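You operate a simulated robot arm through the tools that you are given. There is no shell and no other tool.

You run a simulated robot arm. Do the job below in one go: nothing can be reset, and whatever is moved stays where it is left.

JOB
Fit the card that WAVE's note names and try its show.
Fine: Card in and knob on SHOW before you switch on; watch the picture, then switch off and let it stop.

Only the result counts: the job must be done as asked and must still hold three seconds after the hand-in. Knocking over, shifting, dropping, spilling or breaking anything else fails it.

ROBOT AND FRAMES
A 7-joint arm with a two-finger parallel gripper, fixed in place. Base frame: the origin is at the foot of the arm, x ahead of it, y to its left, z up. Units: mm, rad, N and s.
With the tool pointing down near the work surface it reaches from about 300 to 740 mm from the base axis. Its first joint turns from -2.007 to 2.007 rad. Payload 3.91 kg.
Tool frame: the origin (TCP) lies between the finger pads and is the grasp point; the fingertips stand 30 mm ahead of it; z points along the fingers, y is the line along which they close. The gripper opens to 110 mm. The fingers are 20 mm wide and 10 mm thick; the gripper's body (48 by 112 mm) begins 55 mm behind the TCP.
Orientation is that of the tool frame in the base frame, as a unit quaternion [w, x, y, z]. With the fingers straight down and closing along the base's y, the tool's x points along the base's -x, its y along +y and its z along -z.

CONTROLS
- The arm moves only by the tool apply_moves. Its argument "rows" is a list of rows, each a list of 7 numbers: the shift along the tool's x, y, z in mm, then the turn, a rotation vector about the tool's x, y, z in degrees, then the finger opening in mm, from 0 to 110. In form: [[tx, ty, tz, ax, ay, az, fingers], ...]. A call has 1 to 20 rows; each row shifts and turns the commanded pose from where the row before left it, along the tool's axes as they then stand. Rows are played at 5 a second. More than 50 mm and 0.15 rad between two rows, or a gripper value outside its range, and nothing of the call is played. Where a pose cannot be reached the arm comes as near as it can. A force on the tool above 40 N (or 10 N above the force at the start of the call, whichever is more), or a blocked arm, ends the call early, and 0.2 s more pass. The fingers move at their own pace (about 108 mm/s each) and stop on an object; they squeeze with about 22 N. The grip force told is the motor's: it shows also when the fingers shut on nothing. Time passes only in rows, and 0.2 s behind the last, so rows that do not move let the fingers close. The reply holds the time, the measured pose of the TCP, the force on the tool along the base axes, the opening and the grip force, in the units named above and with some noise, with the torque about the TCP (base axes, N m) and any sound that the robot's microphone picked up.
- Cameras (640 x 400 px; columns grow to the right, rows downward): "scene" is fixed at [399.1, 649.1, 1403.4]; the picture's right is [-1.00, 0.06, 0.00], its down [0.01, 0.18, -0.98] and it looks along [-0.06, -0.98, -0.18] (base axes); focal length 333 px, centre (320, 200). "wrist" rides on the gripper at [72, 17, -103] in the tool frame; the picture's right is [-0.23, 0.97, 0.00], its down [-0.76, -0.18, -0.62] and it looks along [-0.61, -0.14, 0.78] (tool axes); focal length 222 px, centre (320, 200). There is no depth. A picture from a camera that has moved, and an enlarged one, comes with that camera's place and axes in the base frame and with its lens.
- snapshot(camera): a new picture of that camera. The clock stands still meanwhile.
- slide_trunk(by): slides the trunk up (or, below 0, down) by that many mm; the arm rides with it, the base frame stays. It gives what a move gives, with no picture.
- enlarge(camera, box): a new picture of the part [left, top, right, bottom] of that camera's present view, enlarged. The clock stands still meanwhile.
- finish_job(): hands the job in; it is judged then, once.

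Places have to be worked out from the pictures, the camera data and where the tool is seen. Open the gripper and draw the arm clear of the work before you hand the job in, unless the task says otherwise.

The tools are called after "Emit:" as a command line: name --pt "numbers of a row" for each row, then --argument value for the rest, lists and objects as JSON in quotes. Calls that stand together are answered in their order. apply_moves: Moves the arm, as the interface text tells. Its arguments: {"type":"object","properties":{"rows":{"type":"array","items":{"type":"array","items":{"type":"number"}}}},"required":["rows"]} The other tools are called the same way: slide_trunk (by) slides the trunk up or down; snapshot (camera) takes a picture; enlarge (camera, box) takes an enlarged picture of a part of a camera's view; finish_job () hands the job in.

At the start:

```text
t: 0.0
tool_pos: [97.1, -378.2, 1325.5]
ee_rot: [0.0, 0.0, 1.0, 0.0]
ft_force: [-0.4, 0.2, 0.5]
ft_torque: [-0.03, 0.0, 0.02]
opening: 110.0
finger_force: 0.0
trunk travel left (down, up): [-800.0, 190.0]
```

scene: 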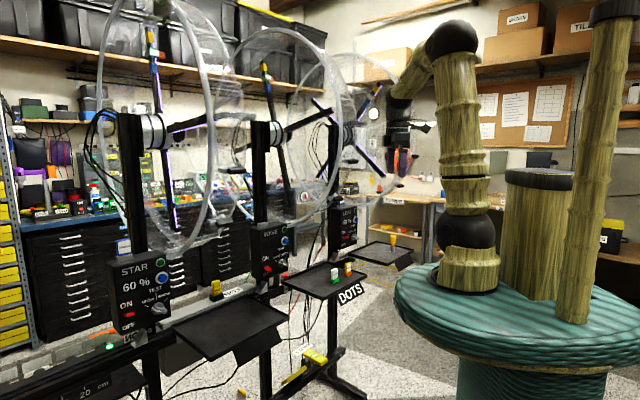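
wrist: 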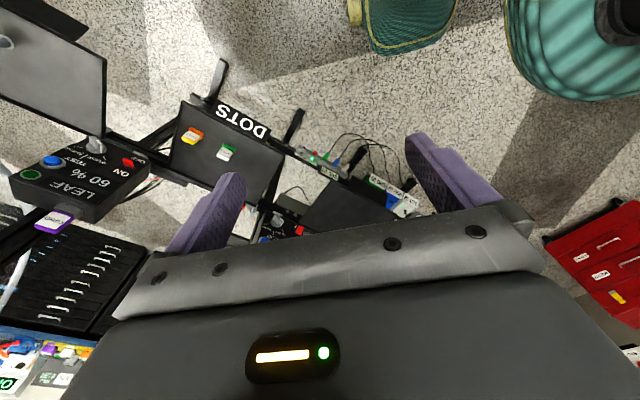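

The scene shows several spinning-display stations (STAR, EDGE, LEAF?…) and trays with cards. I'll enlarge several parts to find the notes and labels.

Emit:
enlarge --camera "scene" --box '[80, 220, 280, 345]'

Emit:
enlarge --camera "scene" --box '[230, 200, 430, 325]'

Emit:
enlarge --camera "scene" --box '[440, 60, 600, 160]'

Emit:
enlarge --camera "scene" --box '[0, 300, 160, 400]'

Emit:
enlarge --camera "scene" --box '[180, 300, 340, 400]'

```text
3.20 times, centred on (180, 282) of scene
camera zoom: at [399.1, 649.1, 1403.4], right [-1.0, 0.06, 0.0], down [0.01, 0.18, -0.98], along [-0.06, -0.98, -0.18], focal length 1065 px, centre (768, -64)
```

zoom: 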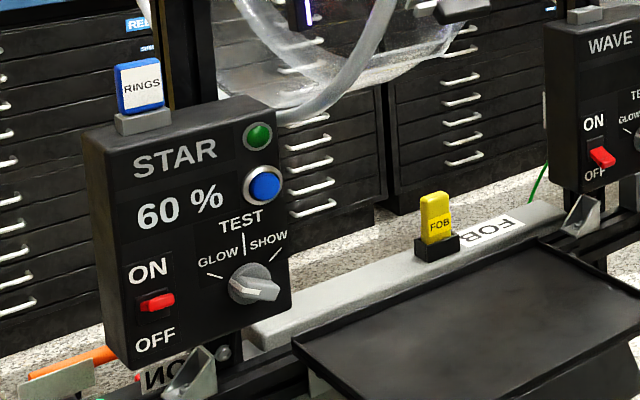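

```text
3.20 times, centred on (330, 262) of scene
camera zoom: at [399.1, 649.1, 1403.4], right [-1.0, 0.06, 0.0], down [0.01, 0.18, -0.98], along [-0.06, -0.98, -0.18], focal length 1065 px, centre (288, 0)
```

zoom: 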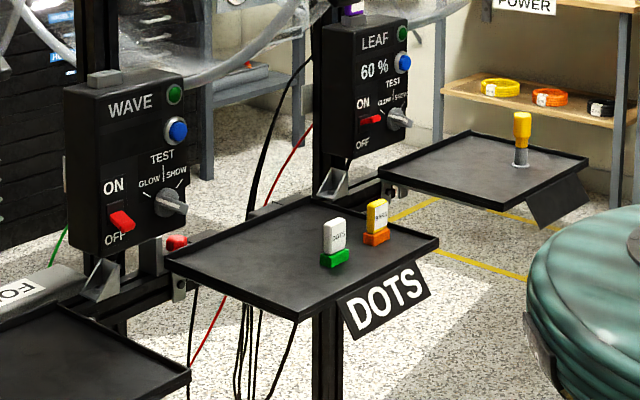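

```text
4.00 times, centred on (520, 110) of scene
camera zoom: at [399.1, 649.1, 1403.4], right [-1.0, 0.06, 0.0], down [0.01, 0.18, -0.98], along [-0.06, -0.98, -0.18], focal length 1332 px, centre (-480, 560)
```

zoom: 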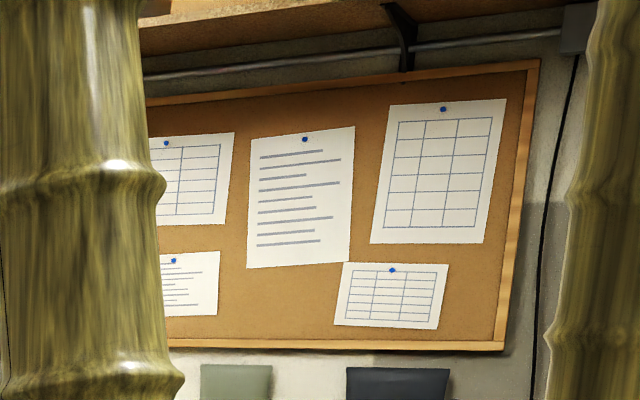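

```text
4.00 times, centred on (80, 350) of scene
camera zoom: at [399.1, 649.1, 1403.4], right [-1.0, 0.06, 0.0], down [0.01, 0.18, -0.98], along [-0.06, -0.98, -0.18], focal length 1332 px, centre (1280, -400)
```

zoom: 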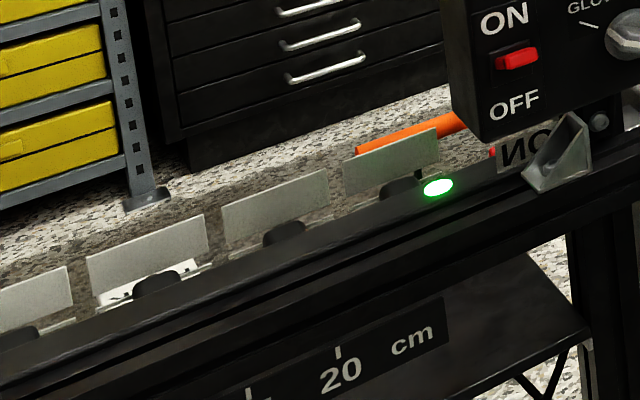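

```text
4.00 times, centred on (260, 350) of scene
camera zoom: at [399.1, 649.1, 1403.4], right [-1.0, 0.06, 0.0], down [0.01, 0.18, -0.98], along [-0.06, -0.98, -0.18], focal length 1332 px, centre (560, -400)
```

zoom: 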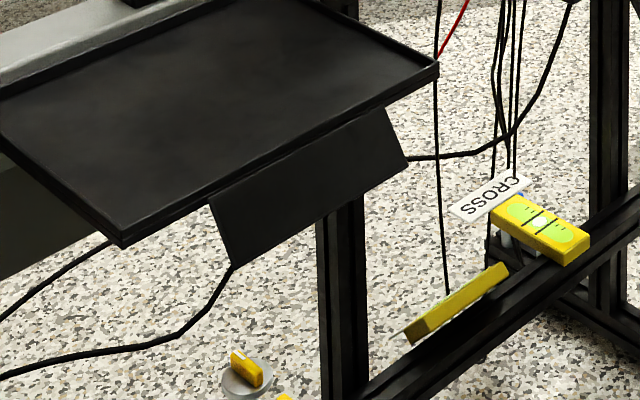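

WAVE is the middle box, and a tray near it carries a "DOTS" plate. I'll look closer at WAVE's panel, the cards and the wrist view for other notes.

Emit:
enlarge --camera "scene" --box '[244, 215, 308, 255]'

Emit:
enlarge --camera "scene" --box '[244, 250, 308, 290]'

Emit:
enlarge --camera "scene" --box '[316, 255, 380, 295]'

Emit:
enlarge --camera "wrist" --box '[160, 60, 320, 160]'

Emit:
enlarge --camera "wrist" --box '[270, 140, 430, 240]'

Emit:
enlarge --camera "wrist" --box '[0, 120, 160, 220]'

Emit:
enlarge --camera "scene" --box '[330, 190, 426, 250]'

Emit:
enlarge --camera "scene" --box '[0, 100, 160, 200]'

```text
10.00 times, centred on (276, 235) of scene
camera zoom: at [399.1, 649.1, 1403.4], right [-1.0, 0.06, 0.0], down [0.01, 0.18, -0.98], along [-0.06, -0.98, -0.18], focal length 3329 px, centre (760, -150)
```

zoom: 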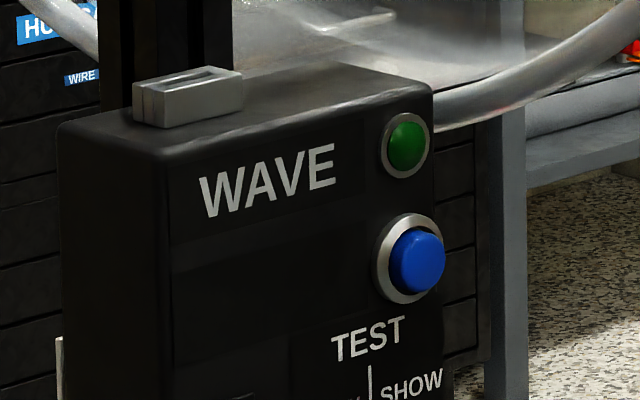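

```text
10.00 times, centred on (276, 270) of scene
camera zoom: at [399.1, 649.1, 1403.4], right [-1.0, 0.06, 0.0], down [0.01, 0.18, -0.98], along [-0.06, -0.98, -0.18], focal length 3329 px, centre (760, -500)
```

zoom: 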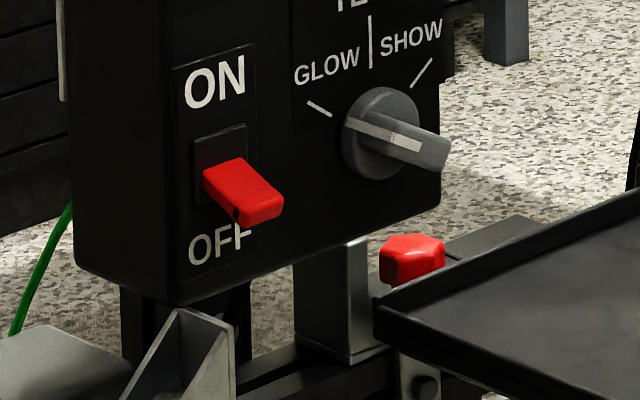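

```text
10.00 times, centred on (348, 275) of scene
camera zoom: at [399.1, 649.1, 1403.4], right [-1.0, 0.06, 0.0], down [0.01, 0.18, -0.98], along [-0.06, -0.98, -0.18], focal length 3329 px, centre (40, -550)
```

zoom: 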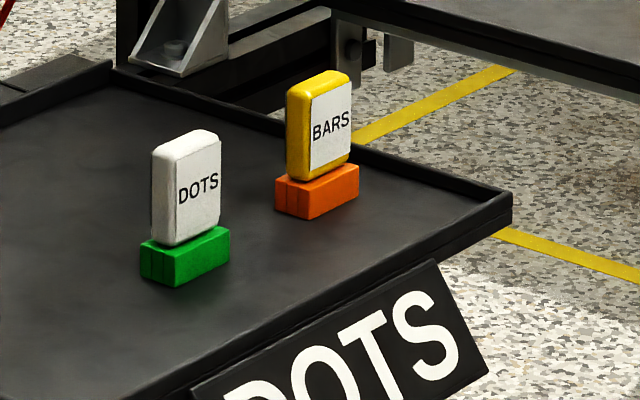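

```text
4.00 times, centred on (240, 110) of wrist
camera zoom: at [27.5, -361.5, 1428.4], right [0.23, 0.97, 0.0], down [0.76, -0.18, 0.62], along [0.61, -0.14, -0.78], focal length 888 px, centre (640, 560)
```

zoom: 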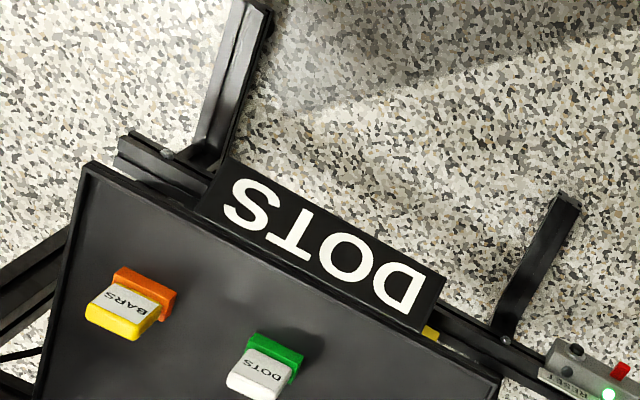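

```text
4.00 times, centred on (350, 190) of wrist
camera zoom: at [27.5, -361.5, 1428.4], right [0.23, 0.97, 0.0], down [0.76, -0.18, 0.62], along [0.61, -0.14, -0.78], focal length 888 px, centre (200, 240)
```

zoom: 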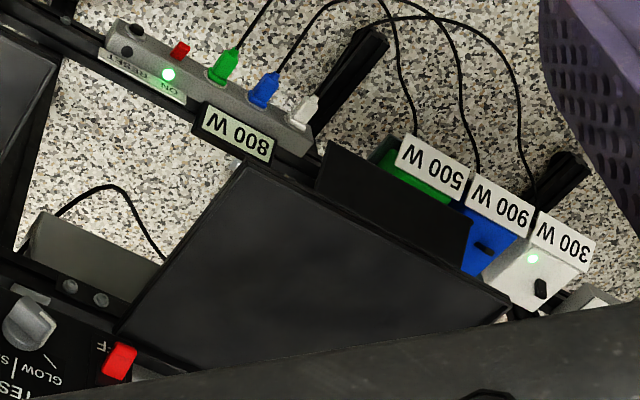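

```text
4.00 times, centred on (80, 170) of wrist
camera zoom: at [27.5, -361.5, 1428.4], right [0.23, 0.97, 0.0], down [0.76, -0.18, 0.62], along [0.61, -0.14, -0.78], focal length 888 px, centre (1280, 320)
```

zoom: 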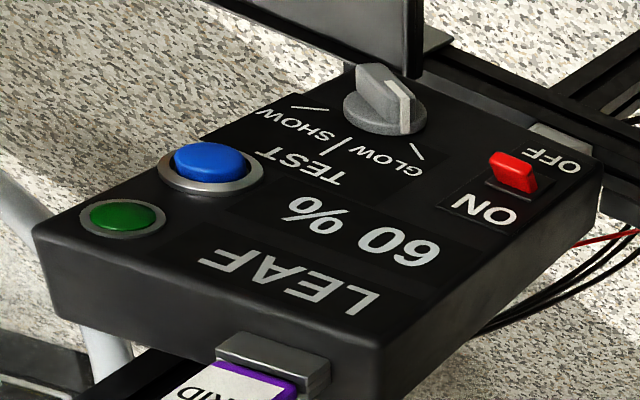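

```text
6.67 times, centred on (378, 220) of scene
camera zoom: at [399.1, 649.1, 1403.4], right [-1.0, 0.06, 0.0], down [0.01, 0.18, -0.98], along [-0.06, -0.98, -0.18], focal length 2219 px, centre (-67, 67)
```

zoom: 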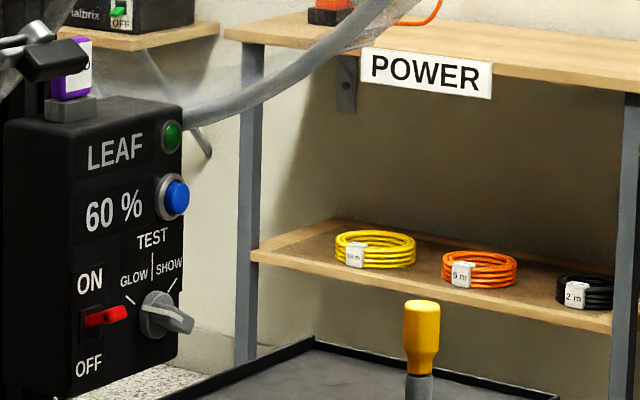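

```text
4.00 times, centred on (80, 150) of scene
camera zoom: at [399.1, 649.1, 1403.4], right [-1.0, 0.06, 0.0], down [0.01, 0.18, -0.98], along [-0.06, -0.98, -0.18], focal length 1332 px, centre (1280, 400)
```

zoom: 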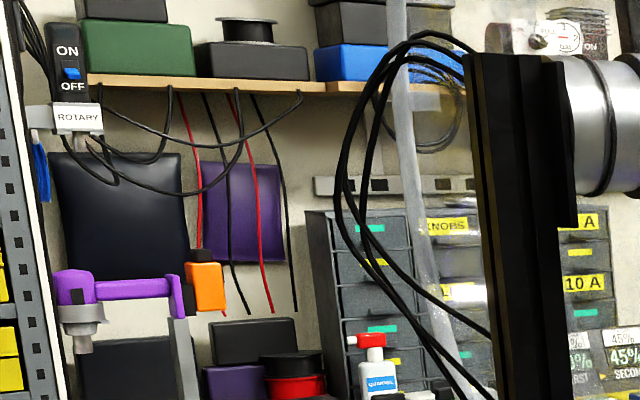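

WAVE faces the robot along the diagonal at about (525,-545,923), with the DOTS and BARS cards near (257,-700,830). A white sheet edge shows on WAVE's left side, so I'll turn the wrist camera towards WAVE to read what's there before assuming the note.

Emit:
apply_moves --pt "-40 15 0 0 0 0 110" --pt "-40 15 0 0 0 0 110" --pt "-40 15 0 0 0 0 110" --pt "-40 15 0 0 0 0 110" --pt "-40 15 0 0 0 0 110" --pt "0 0 0 0 0 8 110" --pt "0 0 0 0 0 8 110" --pt "0 0 0 0 0 8 110" --pt "0 0 0 0 0 8 110" --pt "0 0 0 0 0 8 110" --pt "0 0 0 0 0 5 110"

Emit:
snapshot --camera "wrist"

```text
t: 2.4
tool_pos: [298.0, -303.0, 1325.5]
ee_rot: [-0.001, 0.383, 0.924, 0.0]
ft_force: [-0.4, -0.3, 0.3]
ft_torque: [0.04, -0.01, 0.0]
opening: 110.0
finger_force: 0.0
trunk travel left (down, up): [-800.0, 190.0]
```

```text
taken
camera wrist: at [260.2, -239.9, 1428.5], right [0.85, 0.53, 0.0], down [0.41, -0.67, 0.62], along [0.33, -0.53, -0.78], focal length 222 px, centre (320, 200)
```

wrist: 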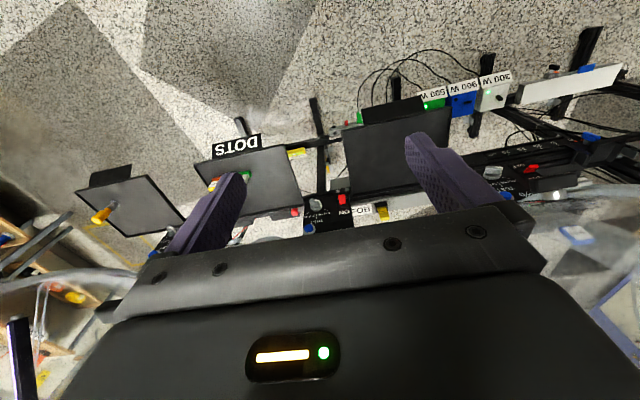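

Camera is mounted so distant things are low in the picture. I'll enlarge the parts around WAVE and the plates from here.

Emit:
enlarge --camera "wrist" --box '[260, 165, 420, 265]'

Emit:
enlarge --camera "wrist" --box '[420, 60, 640, 200]'

Emit:
enlarge --camera "wrist" --box '[70, 130, 310, 280]'

```text
4.00 times, centred on (340, 215) of wrist
camera zoom: at [260.2, -239.9, 1428.5], right [0.85, 0.53, 0.0], down [0.41, -0.67, 0.62], along [0.33, -0.53, -0.78], focal length 888 px, centre (240, 140)
```

zoom: 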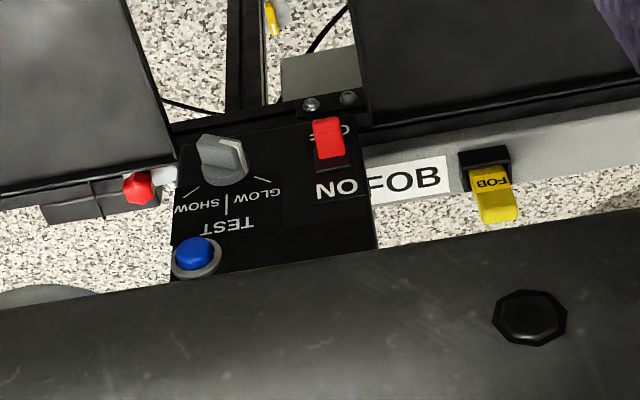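

```text
2.86 times, centred on (530, 130) of wrist
camera zoom: at [260.2, -239.9, 1428.5], right [0.85, 0.53, 0.0], down [0.41, -0.67, 0.62], along [0.33, -0.53, -0.78], focal length 635 px, centre (-280, 400)
```

zoom: 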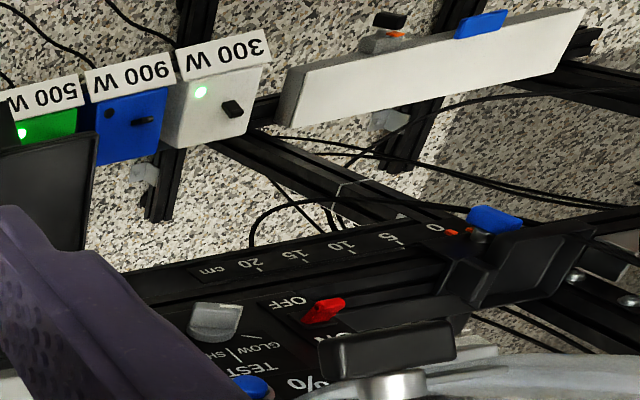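

```text
2.67 times, centred on (190, 205) of wrist
camera zoom: at [260.2, -239.9, 1428.5], right [0.85, 0.53, 0.0], down [0.41, -0.67, 0.62], along [0.33, -0.53, -0.78], focal length 592 px, centre (667, 187)
```

zoom: 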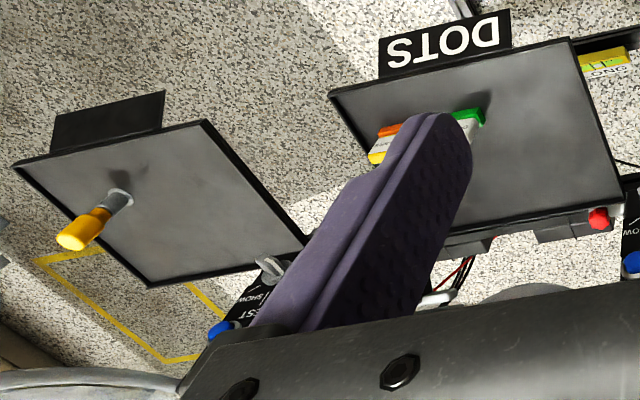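

The right-hand tray by WAVE carries a DOTS plate, but a white sheet edge also shows on WAVE's left side. I'll swing the camera round to view that side.

Emit:
apply_moves --pt "-29.1 24.3 18.1 0 0 0 110" --pt "-29.1 24.3 18.1 0 0 0 110" --pt "-29.1 24.3 18.1 0 0 0 110" --pt "-29.1 24.3 18.1 0 0 0 110" --pt "-29.1 24.3 18.1 0 0 0 110" --pt "-29.1 24.3 18.1 0 0 0 110" --pt "-29.1 24.3 18.1 0 0 0 110" --pt "-29.1 24.3 18.1 0 0 0 110" --pt "0 0 0 0 0 7.86 110" --pt "0 0 0 0 0 7.86 110" --pt "0 0 0 0 0 7.86 110" --pt "0 0 0 0 0 7.86 110" --pt "0 0 0 0 0 7.86 110" --pt "0 0 0 0 0 7.86 110" --pt "0 0 0 0 0 7.86 110" --pt "0 0 0 0 -7.5 0 110" --pt "0 0 0 0 -7.5 0 110" --pt "0 0 0 0 -7.5 0 110" --pt "0 0 0 0 -7.5 0 110"

Emit:
snapshot --camera "wrist"

Emit:
snapshot --camera "scene"

```text
t: 4.0
tool_pos: [547.4, -336.8, 1202.6]
ee_rot: [-0.003, 0.388, 0.922, -0.006]
ft_force: [-23.0, -16.9, 5.5]
ft_torque: [1.29, -1.64, 0.52]
opening: 95.9
finger_force: 0.0
trunk travel left (down, up): [-800.0, 190.0]
stopped in row 8: the force on the tool passed its limit at 47 N (the readings are from after the stop); the commanded pose is now the measured one
```

```text
taken
camera wrist: at [511.6, -272.5, 1306.0], right [0.86, 0.52, -0.01], down [0.41, -0.66, 0.62], along [0.32, -0.54, -0.78], focal length 222 px, centre (320, 200)
```

wrist: 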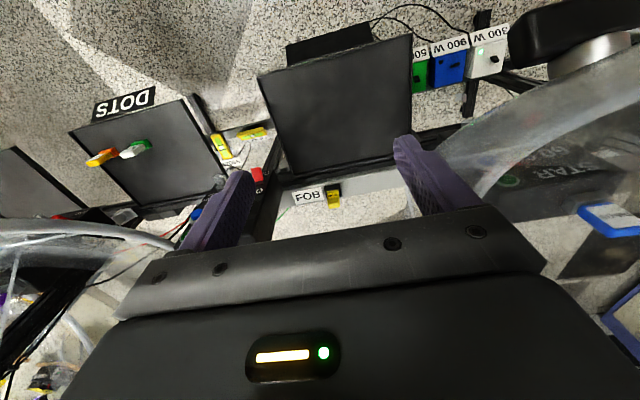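

```text
taken
```

scene: 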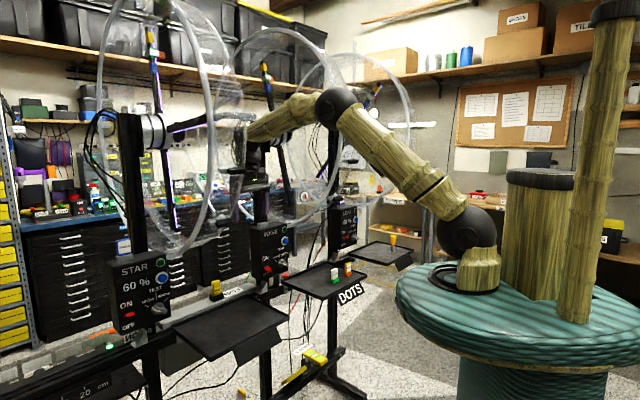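

The right finger touched STAR's guard ring, which stands further forward than I assumed. I'll back off along the way I came.

Emit:
apply_moves --pt "10 -20 -5 0 0 0 110" --pt "20 -25 -15 0 0 0 110" --pt "29.1 -24.3 -18.1 0 0 0 110"

Emit:
snapshot --camera "scene"

Emit:
snapshot --camera "wrist"

```text
t: 4.8
tool_pos: [461.4, -337.7, 1239.7]
ee_rot: [-0.001, 0.384, 0.923, -0.004]
ft_force: [-0.2, -0.3, 0.2]
ft_torque: [-0.05, -0.01, 0.03]
opening: 109.9
finger_force: 0.1
trunk travel left (down, up): [-800.0, 190.0]
```

```text
taken
```

scene: 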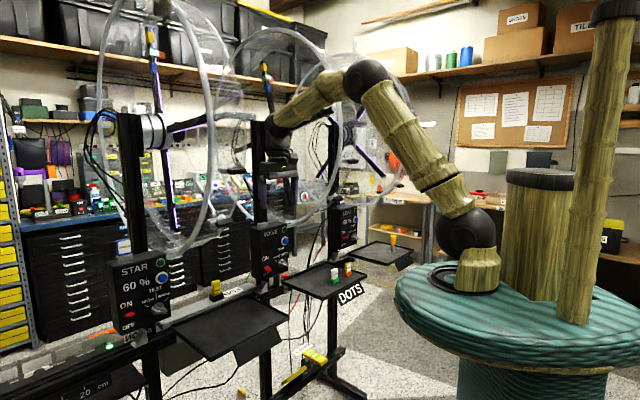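

```text
taken
camera wrist: at [424.8, -273.0, 1343.4], right [0.85, 0.52, -0.01], down [0.41, -0.66, 0.62], along [0.32, -0.53, -0.78], focal length 222 px, centre (320, 200)
```

wrist: 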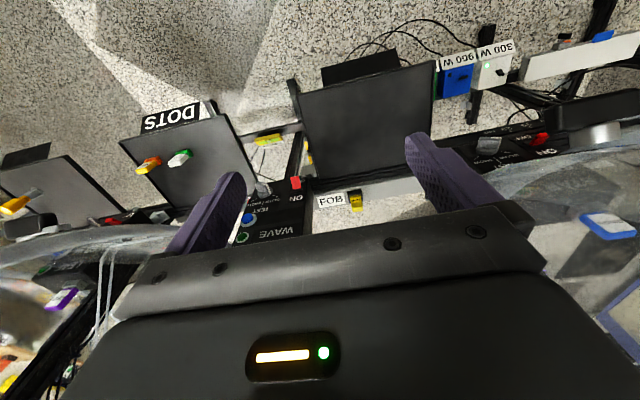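

Force is back to zero and nothing looks displaced. I need the guards' geometry, so I'll enlarge the rings and hub parts in the scene.

Emit:
enlarge --camera "scene" --box '[90, 90, 266, 200]'

Emit:
enlarge --camera "scene" --box '[160, 160, 304, 250]'

Emit:
enlarge --camera "scene" --box '[250, 90, 426, 200]'

Emit:
enlarge --camera "wrist" --box '[440, 80, 640, 205]'

Emit:
enlarge --camera "wrist" --box '[0, 150, 200, 275]'

Emit:
enlarge --camera "wrist" --box '[220, 160, 380, 260]'

```text
3.64 times, centred on (178, 145) of scene
camera zoom: at [399.1, 649.1, 1403.4], right [-1.0, 0.06, 0.0], down [0.01, 0.18, -0.98], along [-0.06, -0.98, -0.18], focal length 1211 px, centre (836, 400)
```

zoom: 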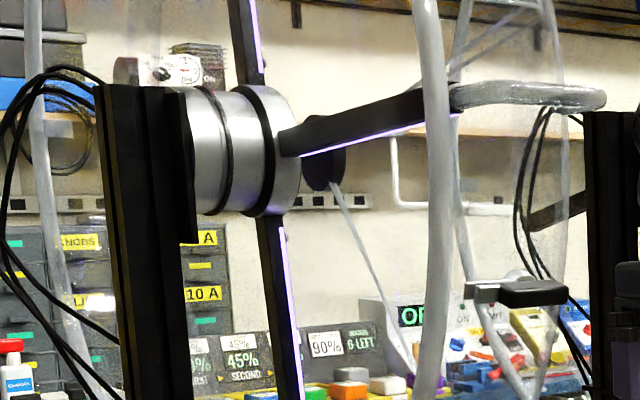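

```text
4.44 times, centred on (232, 205) of scene
camera zoom: at [399.1, 649.1, 1403.4], right [-1.0, 0.06, 0.0], down [0.01, 0.18, -0.98], along [-0.06, -0.98, -0.18], focal length 1480 px, centre (711, 178)
```

zoom: 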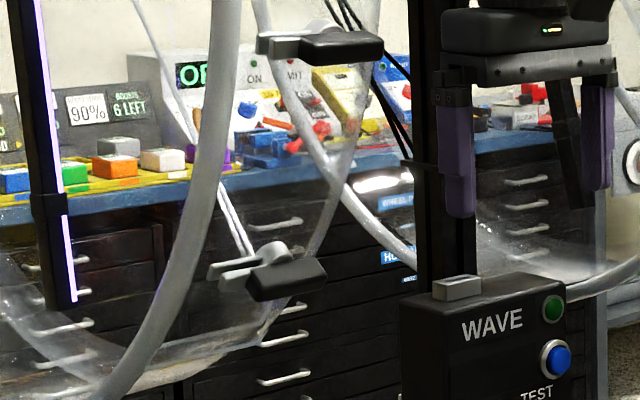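

```text
3.64 times, centred on (338, 145) of scene
camera zoom: at [399.1, 649.1, 1403.4], right [-1.0, 0.06, 0.0], down [0.01, 0.18, -0.98], along [-0.06, -0.98, -0.18], focal length 1211 px, centre (254, 400)
```

zoom: 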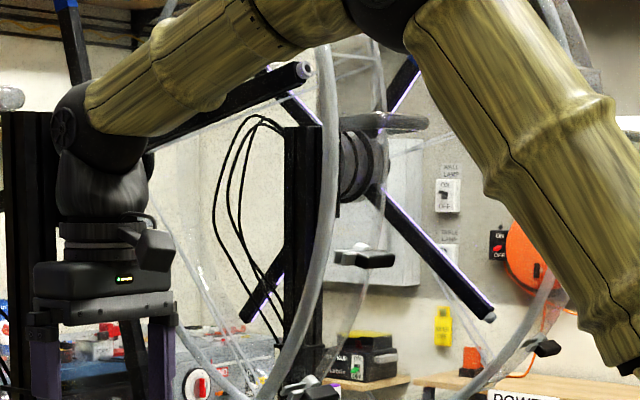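

```text
3.20 times, centred on (540, 142) of wrist
camera zoom: at [424.8, -273.0, 1343.4], right [0.85, 0.52, -0.01], down [0.41, -0.66, 0.62], along [0.32, -0.53, -0.78], focal length 711 px, centre (-384, 384)
```

zoom: 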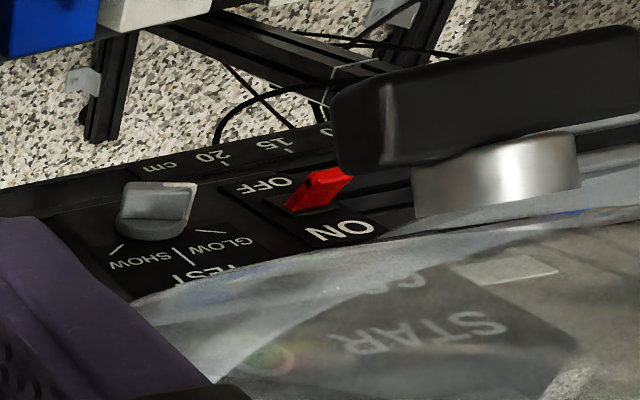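

```text
3.20 times, centred on (100, 212) of wrist
camera zoom: at [424.8, -273.0, 1343.4], right [0.85, 0.52, -0.01], down [0.41, -0.66, 0.62], along [0.32, -0.53, -0.78], focal length 711 px, centre (1024, 160)
```

zoom: 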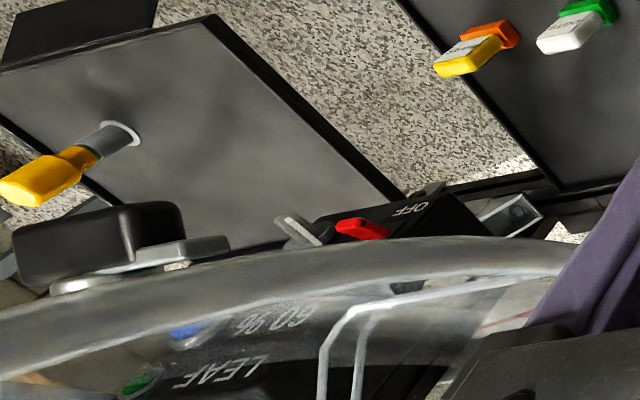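

```text
4.00 times, centred on (300, 210) of wrist
camera zoom: at [424.8, -273.0, 1343.4], right [0.85, 0.52, -0.01], down [0.41, -0.66, 0.62], along [0.32, -0.53, -0.78], focal length 888 px, centre (400, 160)
```

zoom: 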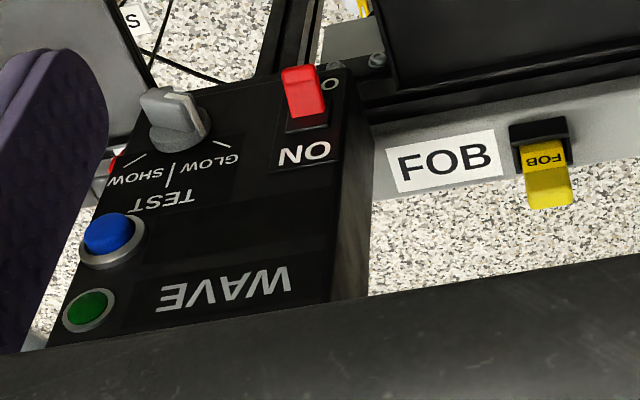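

WAVE seems to lack a front cover, while STAR and LEAF have tubes standing in front of them. I'll retreat towards the base and pitch the tool to horizontal to get a frontal look at the whole row before going near again.

Emit:
apply_moves --pt "41 -10.3 0 0 0 0 110" --pt "41 -10.3 0 0 0 0 110" --pt "41 -10.3 0 0 0 0 110" --pt "41 -10.3 0 0 0 0 110" --pt "41 -10.3 0 0 0 0 110" --pt "0 0 0 0 -7.5 0 110" --pt "0 0 0 0 -7.5 0 110" --pt "0 0 0 0 -7.5 0 110" --pt "0 0 0 0 -7.5 0 110" --pt "0 0 0 0 -7.5 0 110" --pt "0 0 0 0 -7.5 0 110" --pt "0 0 0 0 -7.5 0 110" --pt "0 0 0 0 -7.5 0 110"

Emit:
snapshot --camera "wrist"

```text
t: 7.6
tool_pos: [329.2, -276.2, 1303.0]
ee_rot: [0.46, 0.332, 0.8, -0.196]
ft_force: [-0.4, 0.1, -0.2]
ft_torque: [-0.01, -0.02, 0.04]
opening: 110.1
finger_force: 0.1
out of reach, approached as far as the arm can: row 10, 11, 12, 13
trunk travel left (down, up): [-800.0, 190.0]
```

```text
taken
camera wrist: at [254.7, -175.2, 1292.2], right [0.77, 0.6, 0.19], down [-0.23, -0.01, 0.97], along [0.59, -0.8, 0.14], focal length 222 px, centre (320, 200)
```

wrist: 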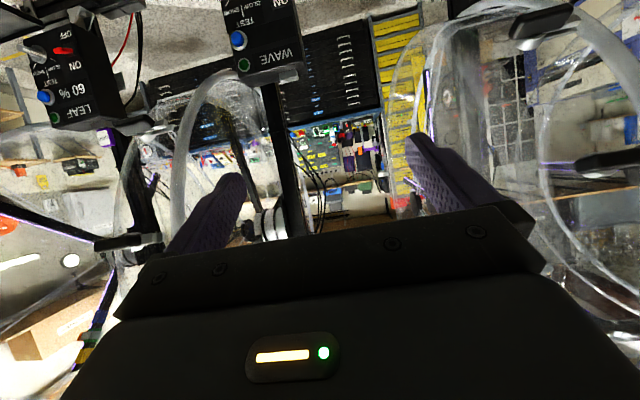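

Emit:
enlarge --camera "wrist" --box '[100, 0, 340, 150]'

Emit:
enlarge --camera "wrist" --box '[160, 60, 440, 235]'

Emit:
enlarge --camera "wrist" --box '[380, 0, 640, 162]'

Emit:
enlarge --camera "wrist" --box '[0, 0, 200, 125]'

```text
2.67 times, centred on (220, 75) of wrist
camera zoom: at [254.7, -175.2, 1292.2], right [0.77, 0.6, 0.19], down [-0.23, -0.01, 0.97], along [0.59, -0.8, 0.14], focal length 592 px, centre (587, 533)
```

zoom: 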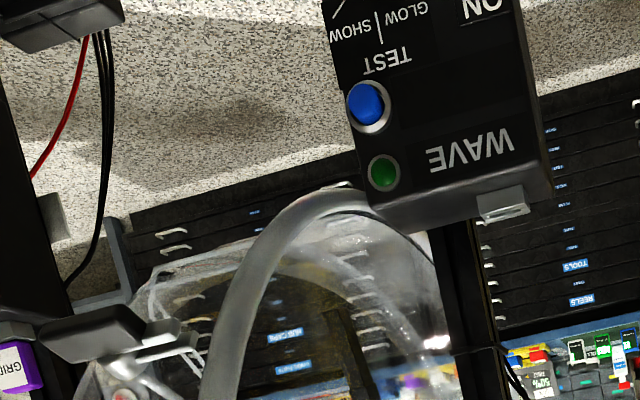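

```text
2.29 times, centred on (300, 148) of wrist
camera zoom: at [254.7, -175.2, 1292.2], right [0.77, 0.6, 0.19], down [-0.23, -0.01, 0.97], along [0.59, -0.8, 0.14], focal length 508 px, centre (366, 320)
```

zoom: 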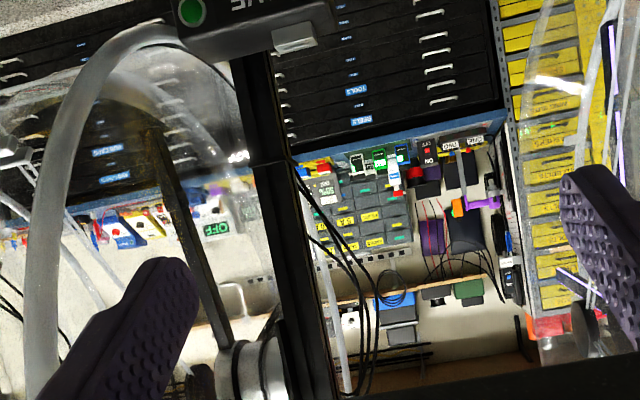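

```text
2.46 times, centred on (510, 81) of wrist
camera zoom: at [254.7, -175.2, 1292.2], right [0.77, 0.6, 0.19], down [-0.23, -0.01, 0.97], along [0.59, -0.8, 0.14], focal length 547 px, centre (-148, 493)
```

zoom: 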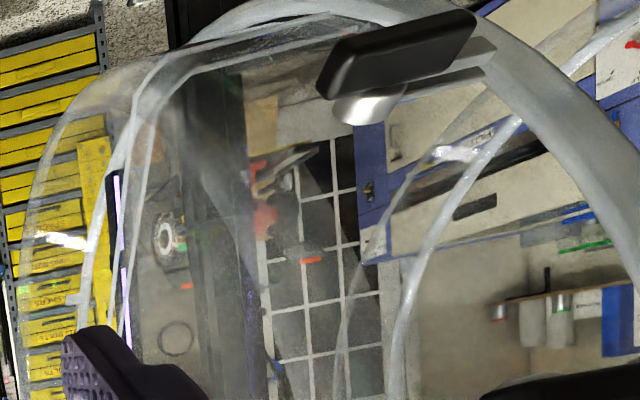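

```text
3.20 times, centred on (100, 62) of wrist
camera zoom: at [254.7, -175.2, 1292.2], right [0.77, 0.6, 0.19], down [-0.23, -0.01, 0.97], along [0.59, -0.8, 0.14], focal length 711 px, centre (1024, 640)
```

zoom: 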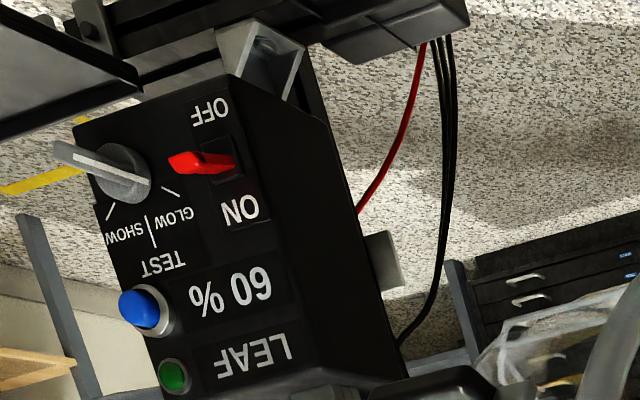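

From here the geometry is clear: each station's drum axis runs along the row, so the drums stand to the right of each post above its tray. WAVE's own tray, right of WAVE, has the only written note plate: DOTS. I'll lower the trunk so the arm can work under and in front of the drums with the tool level.

Emit:
slide_trunk --by -250

Emit:
snapshot --camera "wrist"

Emit:
snapshot --camera "scene"

```text
t: 10.2
tool_pos: [328.7, -276.7, 1052.9]
ee_rot: [0.459, 0.332, 0.8, -0.196]
ft_force: [-0.5, -0.3, -0.7]
ft_torque: [-0.03, 0.03, 0.0]
opening: 110.0
finger_force: 0.0
trunk travel left (down, up): [-550.0, 440.0]
```

```text
taken
camera wrist: at [254.3, -174.6, 1042.3], right [0.77, 0.6, 0.19], down [-0.23, -0.01, 0.97], along [0.59, -0.8, 0.13], focal length 222 px, centre (320, 200)
```

wrist: 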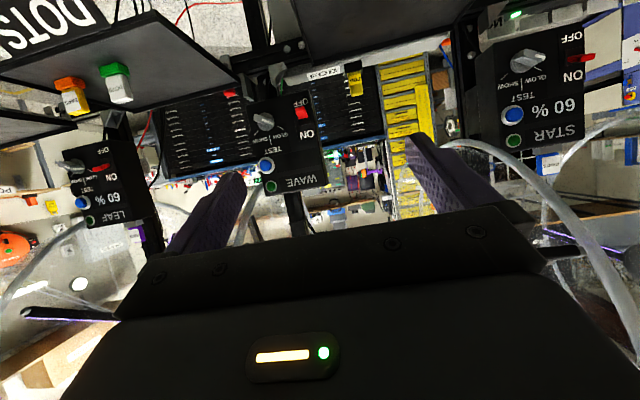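

```text
taken
```

scene: 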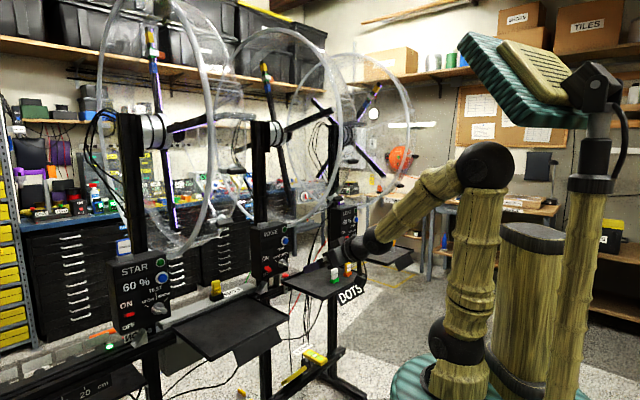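

Now the whole WAVE front and the cards are visible. I'll enlarge them for measurement.

Emit:
enlarge --camera "wrist" --box '[240, 80, 340, 210]'

Emit:
enlarge --camera "wrist" --box '[40, 50, 168, 130]'

Emit:
enlarge --camera "wrist" --box '[230, 70, 390, 170]'

Emit:
enlarge --camera "wrist" --box '[480, 10, 640, 110]'

```text
3.08 times, centred on (290, 145) of wrist
camera zoom: at [254.3, -174.6, 1042.3], right [0.77, 0.6, 0.19], down [-0.23, -0.01, 0.97], along [0.59, -0.8, 0.13], focal length 684 px, centre (412, 369)
```

zoom: 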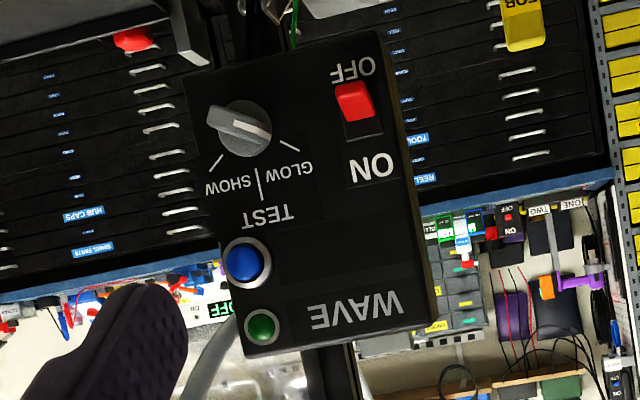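

```text
5.00 times, centred on (104, 90) of wrist
camera zoom: at [254.3, -174.6, 1042.3], right [0.77, 0.6, 0.19], down [-0.23, -0.01, 0.97], along [0.59, -0.8, 0.13], focal length 1111 px, centre (1400, 750)
```

zoom: 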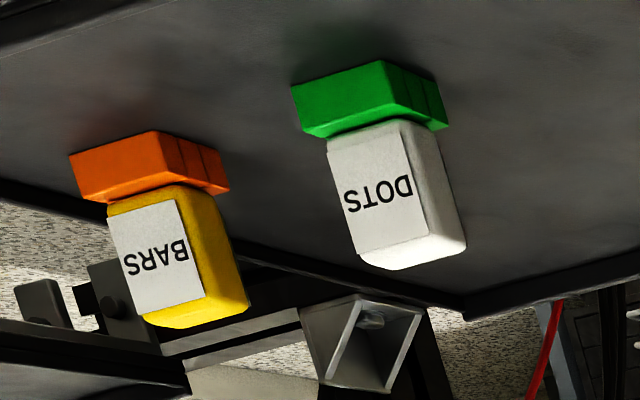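

```text
4.00 times, centred on (310, 120) of wrist
camera zoom: at [254.3, -174.6, 1042.3], right [0.77, 0.6, 0.19], down [-0.23, -0.01, 0.97], along [0.59, -0.8, 0.13], focal length 888 px, centre (360, 520)
```

zoom: 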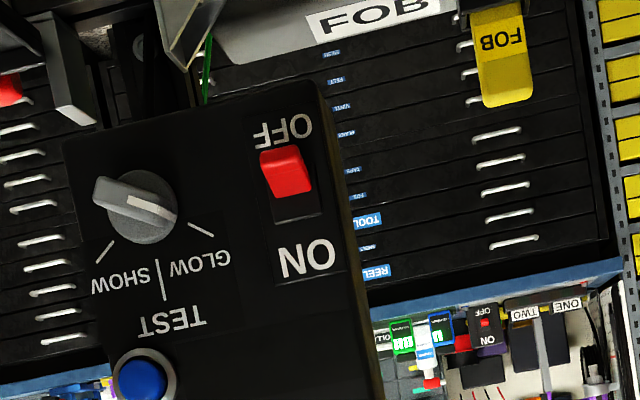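

```text
4.00 times, centred on (560, 60) of wrist
camera zoom: at [254.3, -174.6, 1042.3], right [0.77, 0.6, 0.19], down [-0.23, -0.01, 0.97], along [0.59, -0.8, 0.13], focal length 888 px, centre (-640, 760)
```

zoom: 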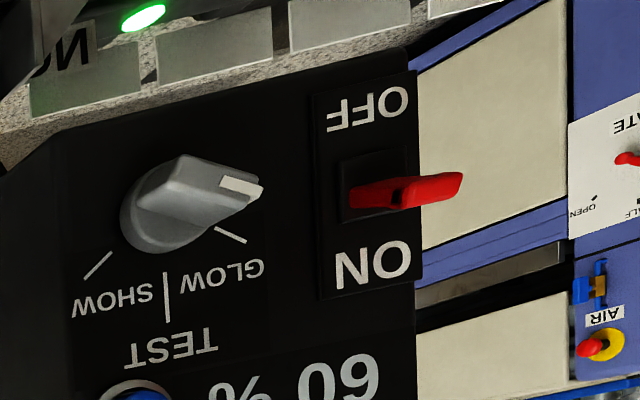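

WAVE's knob points at GLOW and its lever is at OFF. The card slot is near (543,-595,1089), so I need to know how close WAVE's drum ring is to it. I'll zoom in on those from the scene camera.

Emit:
enlarge --camera "scene" --box '[200, 90, 344, 180]'

Emit:
enlarge --camera "scene" --box '[236, 170, 332, 230]'

Emit:
enlarge --camera "scene" --box '[200, 10, 344, 100]'

Emit:
enlarge --camera "wrist" --box '[220, 150, 380, 250]'

```text
4.44 times, centred on (272, 135) of scene
camera zoom: at [399.1, 649.1, 1403.4], right [-1.0, 0.06, 0.0], down [0.01, 0.18, -0.98], along [-0.06, -0.98, -0.18], focal length 1480 px, centre (533, 489)
```

zoom: 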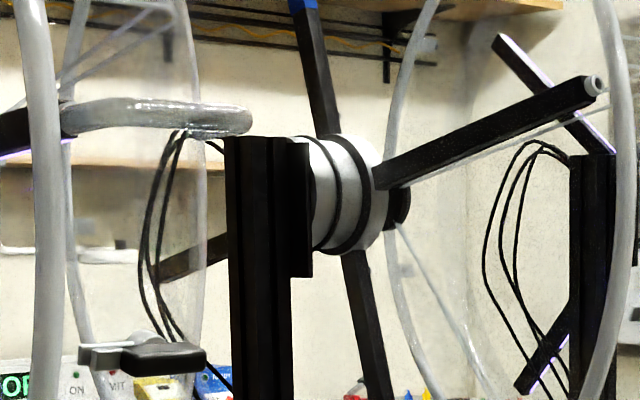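

```text
6.67 times, centred on (284, 200) of scene
camera zoom: at [399.1, 649.1, 1403.4], right [-1.0, 0.06, 0.0], down [0.01, 0.18, -0.98], along [-0.06, -0.98, -0.18], focal length 2219 px, centre (560, 200)
```

zoom: 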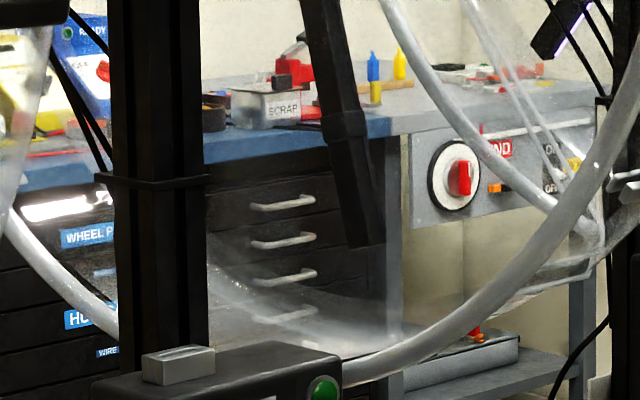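

```text
4.44 times, centred on (272, 55) of scene
camera zoom: at [399.1, 649.1, 1403.4], right [-1.0, 0.06, 0.0], down [0.01, 0.18, -0.98], along [-0.06, -0.98, -0.18], focal length 1480 px, centre (533, 844)
```

zoom: 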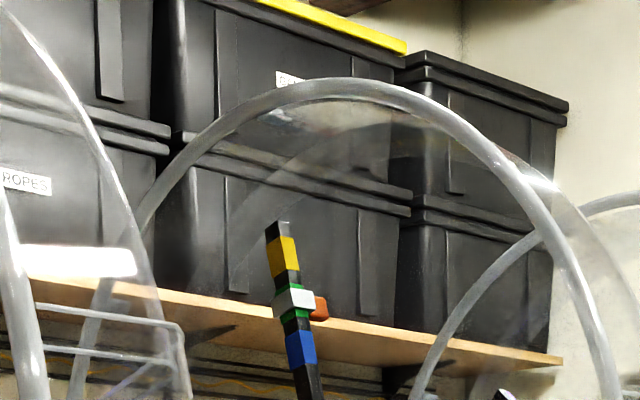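

```text
4.00 times, centred on (300, 200) of wrist
camera zoom: at [254.3, -174.6, 1042.3], right [0.77, 0.6, 0.19], down [-0.23, -0.01, 0.97], along [0.59, -0.8, 0.13], focal length 888 px, centre (400, 200)
```

zoom: 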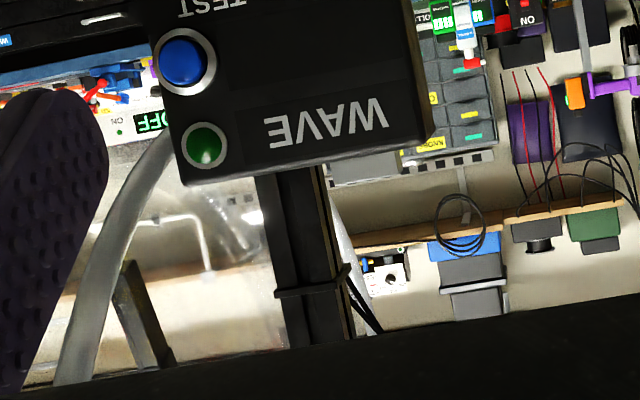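

The ring plane sits right of the post (about 100 mm right of the slot), so a front approach pitched 45° gripping the card's side edges is clear. I'll first bring the pitch back from 60° to 45° and check where the commanded pose stands.

Emit:
apply_moves --pt "0 0 0 0 7.5 0 80" --pt "0 0 0 0 7.5 0 80" --pt "0 0 0 0 0 0 80"

```text
t: 11.0
tool_pos: [327.5, -276.4, 1052.6]
ee_rot: [0.351, 0.354, 0.854, -0.15]
ft_force: [-0.2, -0.4, -0.5]
ft_torque: [0.0, 0.02, -0.01]
opening: 79.8
finger_force: 0.1
trunk travel left (down, up): [-550.0, 440.0]
```

Commanded and measured poses agree at 45° pitch. Now I move sideways to in front of the DOTS card (about N=540 out, 950 high) with the tool still pitched.

Emit:
apply_moves --pt "0 -42.75 0 0 0 0 80" --pt "0 -42.75 0 0 0 0 80" --pt "0 -42.75 0 0 0 0 80" --pt "0 -42.75 0 0 0 0 80" --pt "0 -42.75 0 0 0 0 80" --pt "0 -42.75 0 0 0 0 80" --pt "0 -42.75 0 0 0 0 80" --pt "0 -42.75 0 0 0 0 80" --pt "-2 0 38 0 0 0 80" --pt "-2 0 38 0 0 0 80" --pt "-2 0 38 0 0 0 80" --pt "-2 0 38 0 0 0 80"

Emit:
snapshot --camera "wrist"

Emit:
snapshot --camera "scene"

```text
t: 13.6
tool_pos: [168.1, -504.7, 1011.1]
ee_rot: [0.351, 0.354, 0.854, -0.151]
ft_force: [0.3, -0.9, -0.2]
ft_torque: [0.03, 0.0, 0.01]
opening: 80.0
finger_force: 0.0
out of reach, approached as far as the arm can: row 9, 10, 11, 12
trunk travel left (down, up): [-550.0, 440.0]
```

```text
taken
camera wrist: at [95.0, -404.2, 1033.0], right [0.81, 0.57, 0.15], down [-0.05, -0.19, 0.98], along [0.59, -0.8, -0.12], focal length 222 px, centre (320, 200)
```

wrist: 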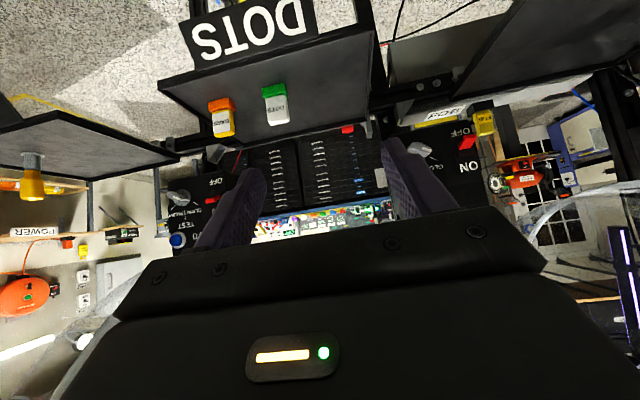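

```text
taken
```

scene: 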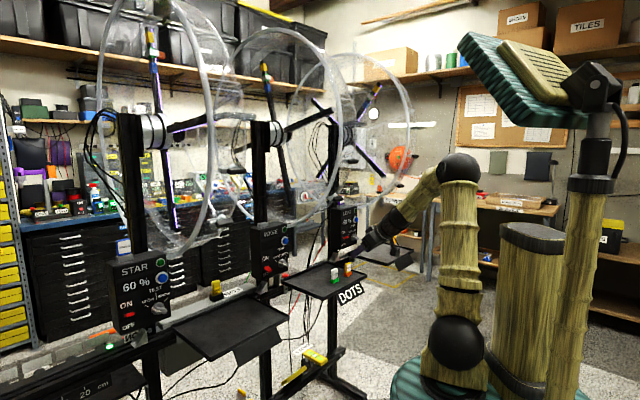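

The tool can't bend above the forearm's line, so the shoulder is too high for this pitch. I'll draw back with a steeper tool, then lower the trunk further so the forearm lies flatter.

Emit:
apply_moves --pt "0 0 0 0 7.5 0 80" --pt "0 0 0 0 7.5 0 80" --pt "0 0 0 0 7.5 0 80" --pt "2.7 0 -37 0 0 0 80" --pt "2.7 0 -37 0 0 0 80" --pt "2.7 0 -37 0 0 0 80"

Emit:
slide_trunk --by -200

Emit:
snapshot --camera "scene"

Emit:
snapshot --camera "wrist"

```text
t: 15.0
tool_pos: [131.5, -446.5, 1120.3]
ee_rot: [0.177, 0.376, 0.906, -0.078]
ft_force: [0.8, -0.9, 0.4]
ft_torque: [0.04, 0.02, 0.0]
opening: 80.1
finger_force: 0.1
out of reach, approached as far as the arm can: row 1, 2, 3
trunk travel left (down, up): [-550.0, 440.0]
```

```text
t: 17.2
tool_pos: [136.3, -444.9, 926.4]
ee_rot: [0.169, 0.374, 0.907, -0.094]
ft_force: [-0.3, -0.8, -0.2]
ft_torque: [-0.02, 0.01, 0.0]
opening: 79.7
finger_force: 0.0
trunk travel left (down, up): [-350.0, 640.0]
```

```text
taken
```

scene: 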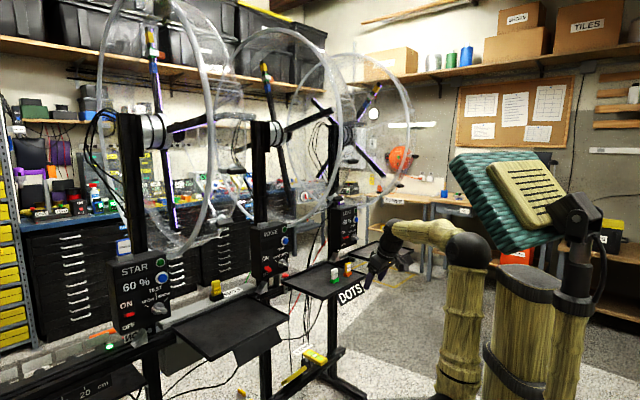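

```text
taken
camera wrist: at [78.2, -354.7, 994.0], right [0.84, 0.54, 0.04], down [0.23, -0.43, 0.87], along [0.49, -0.72, -0.49], focal length 222 px, centre (320, 200)
```

wrist: 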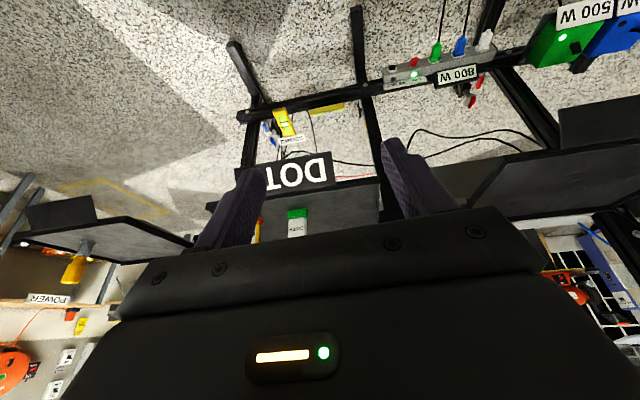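

The forearm is now level. I pitch to 45° again and move to a point in front of and above the DOTS card.

Emit:
apply_moves --pt "0 0 -20 0 -7.5 0 80" --pt "0 0 -20 0 -7.5 0 80" --pt "0 0 0 0 -7.5 0 80" --pt "-30.5 -22 22 0 0 0 80" --pt "-30.5 -22 22 0 0 0 80" --pt "-30.5 -22 22 0 0 0 80" --pt "-30.5 -22 22 0 0 0 80"

Emit:
snapshot --camera "wrist"

Emit:
snapshot --camera "scene"

```text
t: 18.2
tool_pos: [141.0, -461.5, 956.0]
ee_rot: [0.293, 0.352, 0.869, -0.187]
ft_force: [0.0, 0.8, 0.0]
ft_torque: [-0.02, -0.02, 0.01]
opening: 79.8
finger_force: 0.0
trunk travel left (down, up): [-350.0, 640.0]
stopped in row 4: the arm was blocked; the commanded pose is now the measured one
```

```text
taken
camera wrist: at [74.5, -358.8, 986.7], right [0.83, 0.55, 0.03], down [0.08, -0.17, 0.98], along [0.55, -0.82, -0.19], focal length 222 px, centre (320, 200)
```

wrist: 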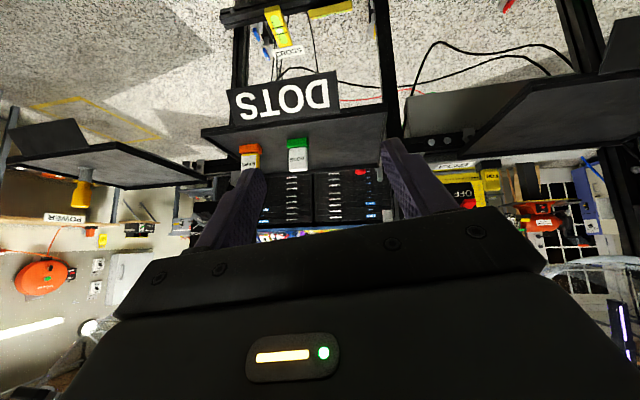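

```text
taken
```

scene: 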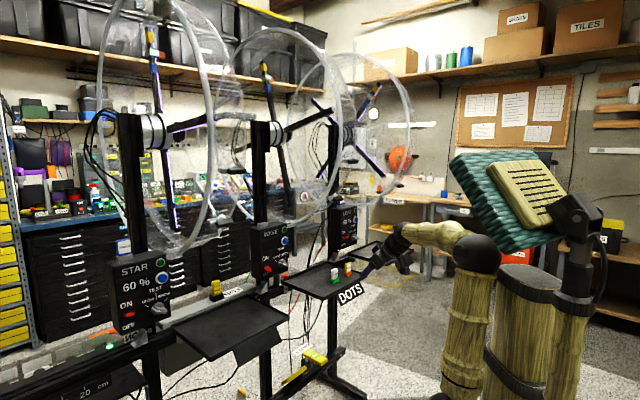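

The arm was blocked in itself (elbow folded close to the trunk, no tool force). I'll extend it outward and up first without turning, then look at the pose.

Emit:
apply_moves --pt "-36 -1 8.8 0 0 0 80" --pt "-36 -1 8.8 0 0 0 80" --pt "-36 -1 8.8 0 0 0 80"

Emit:
snapshot --camera "scene"

```text
t: 19.0
tool_pos: [213.1, -530.1, 1007.8]
ee_rot: [0.294, 0.352, 0.868, -0.19]
ft_force: [0.5, 1.1, 0.2]
ft_torque: [-0.04, 0.05, -0.09]
opening: 80.2
finger_force: 0.0
trunk travel left (down, up): [-350.0, 640.0]
```

```text
taken
```

scene: 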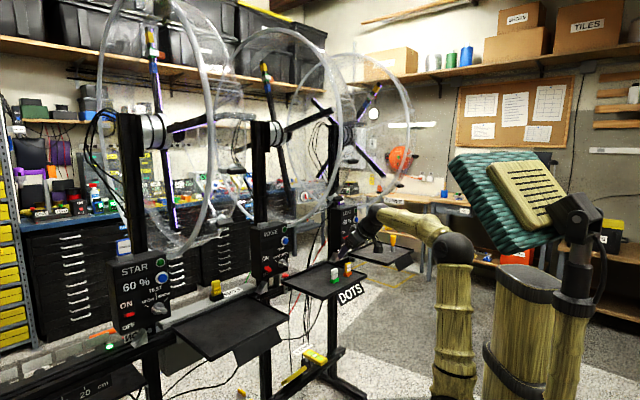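

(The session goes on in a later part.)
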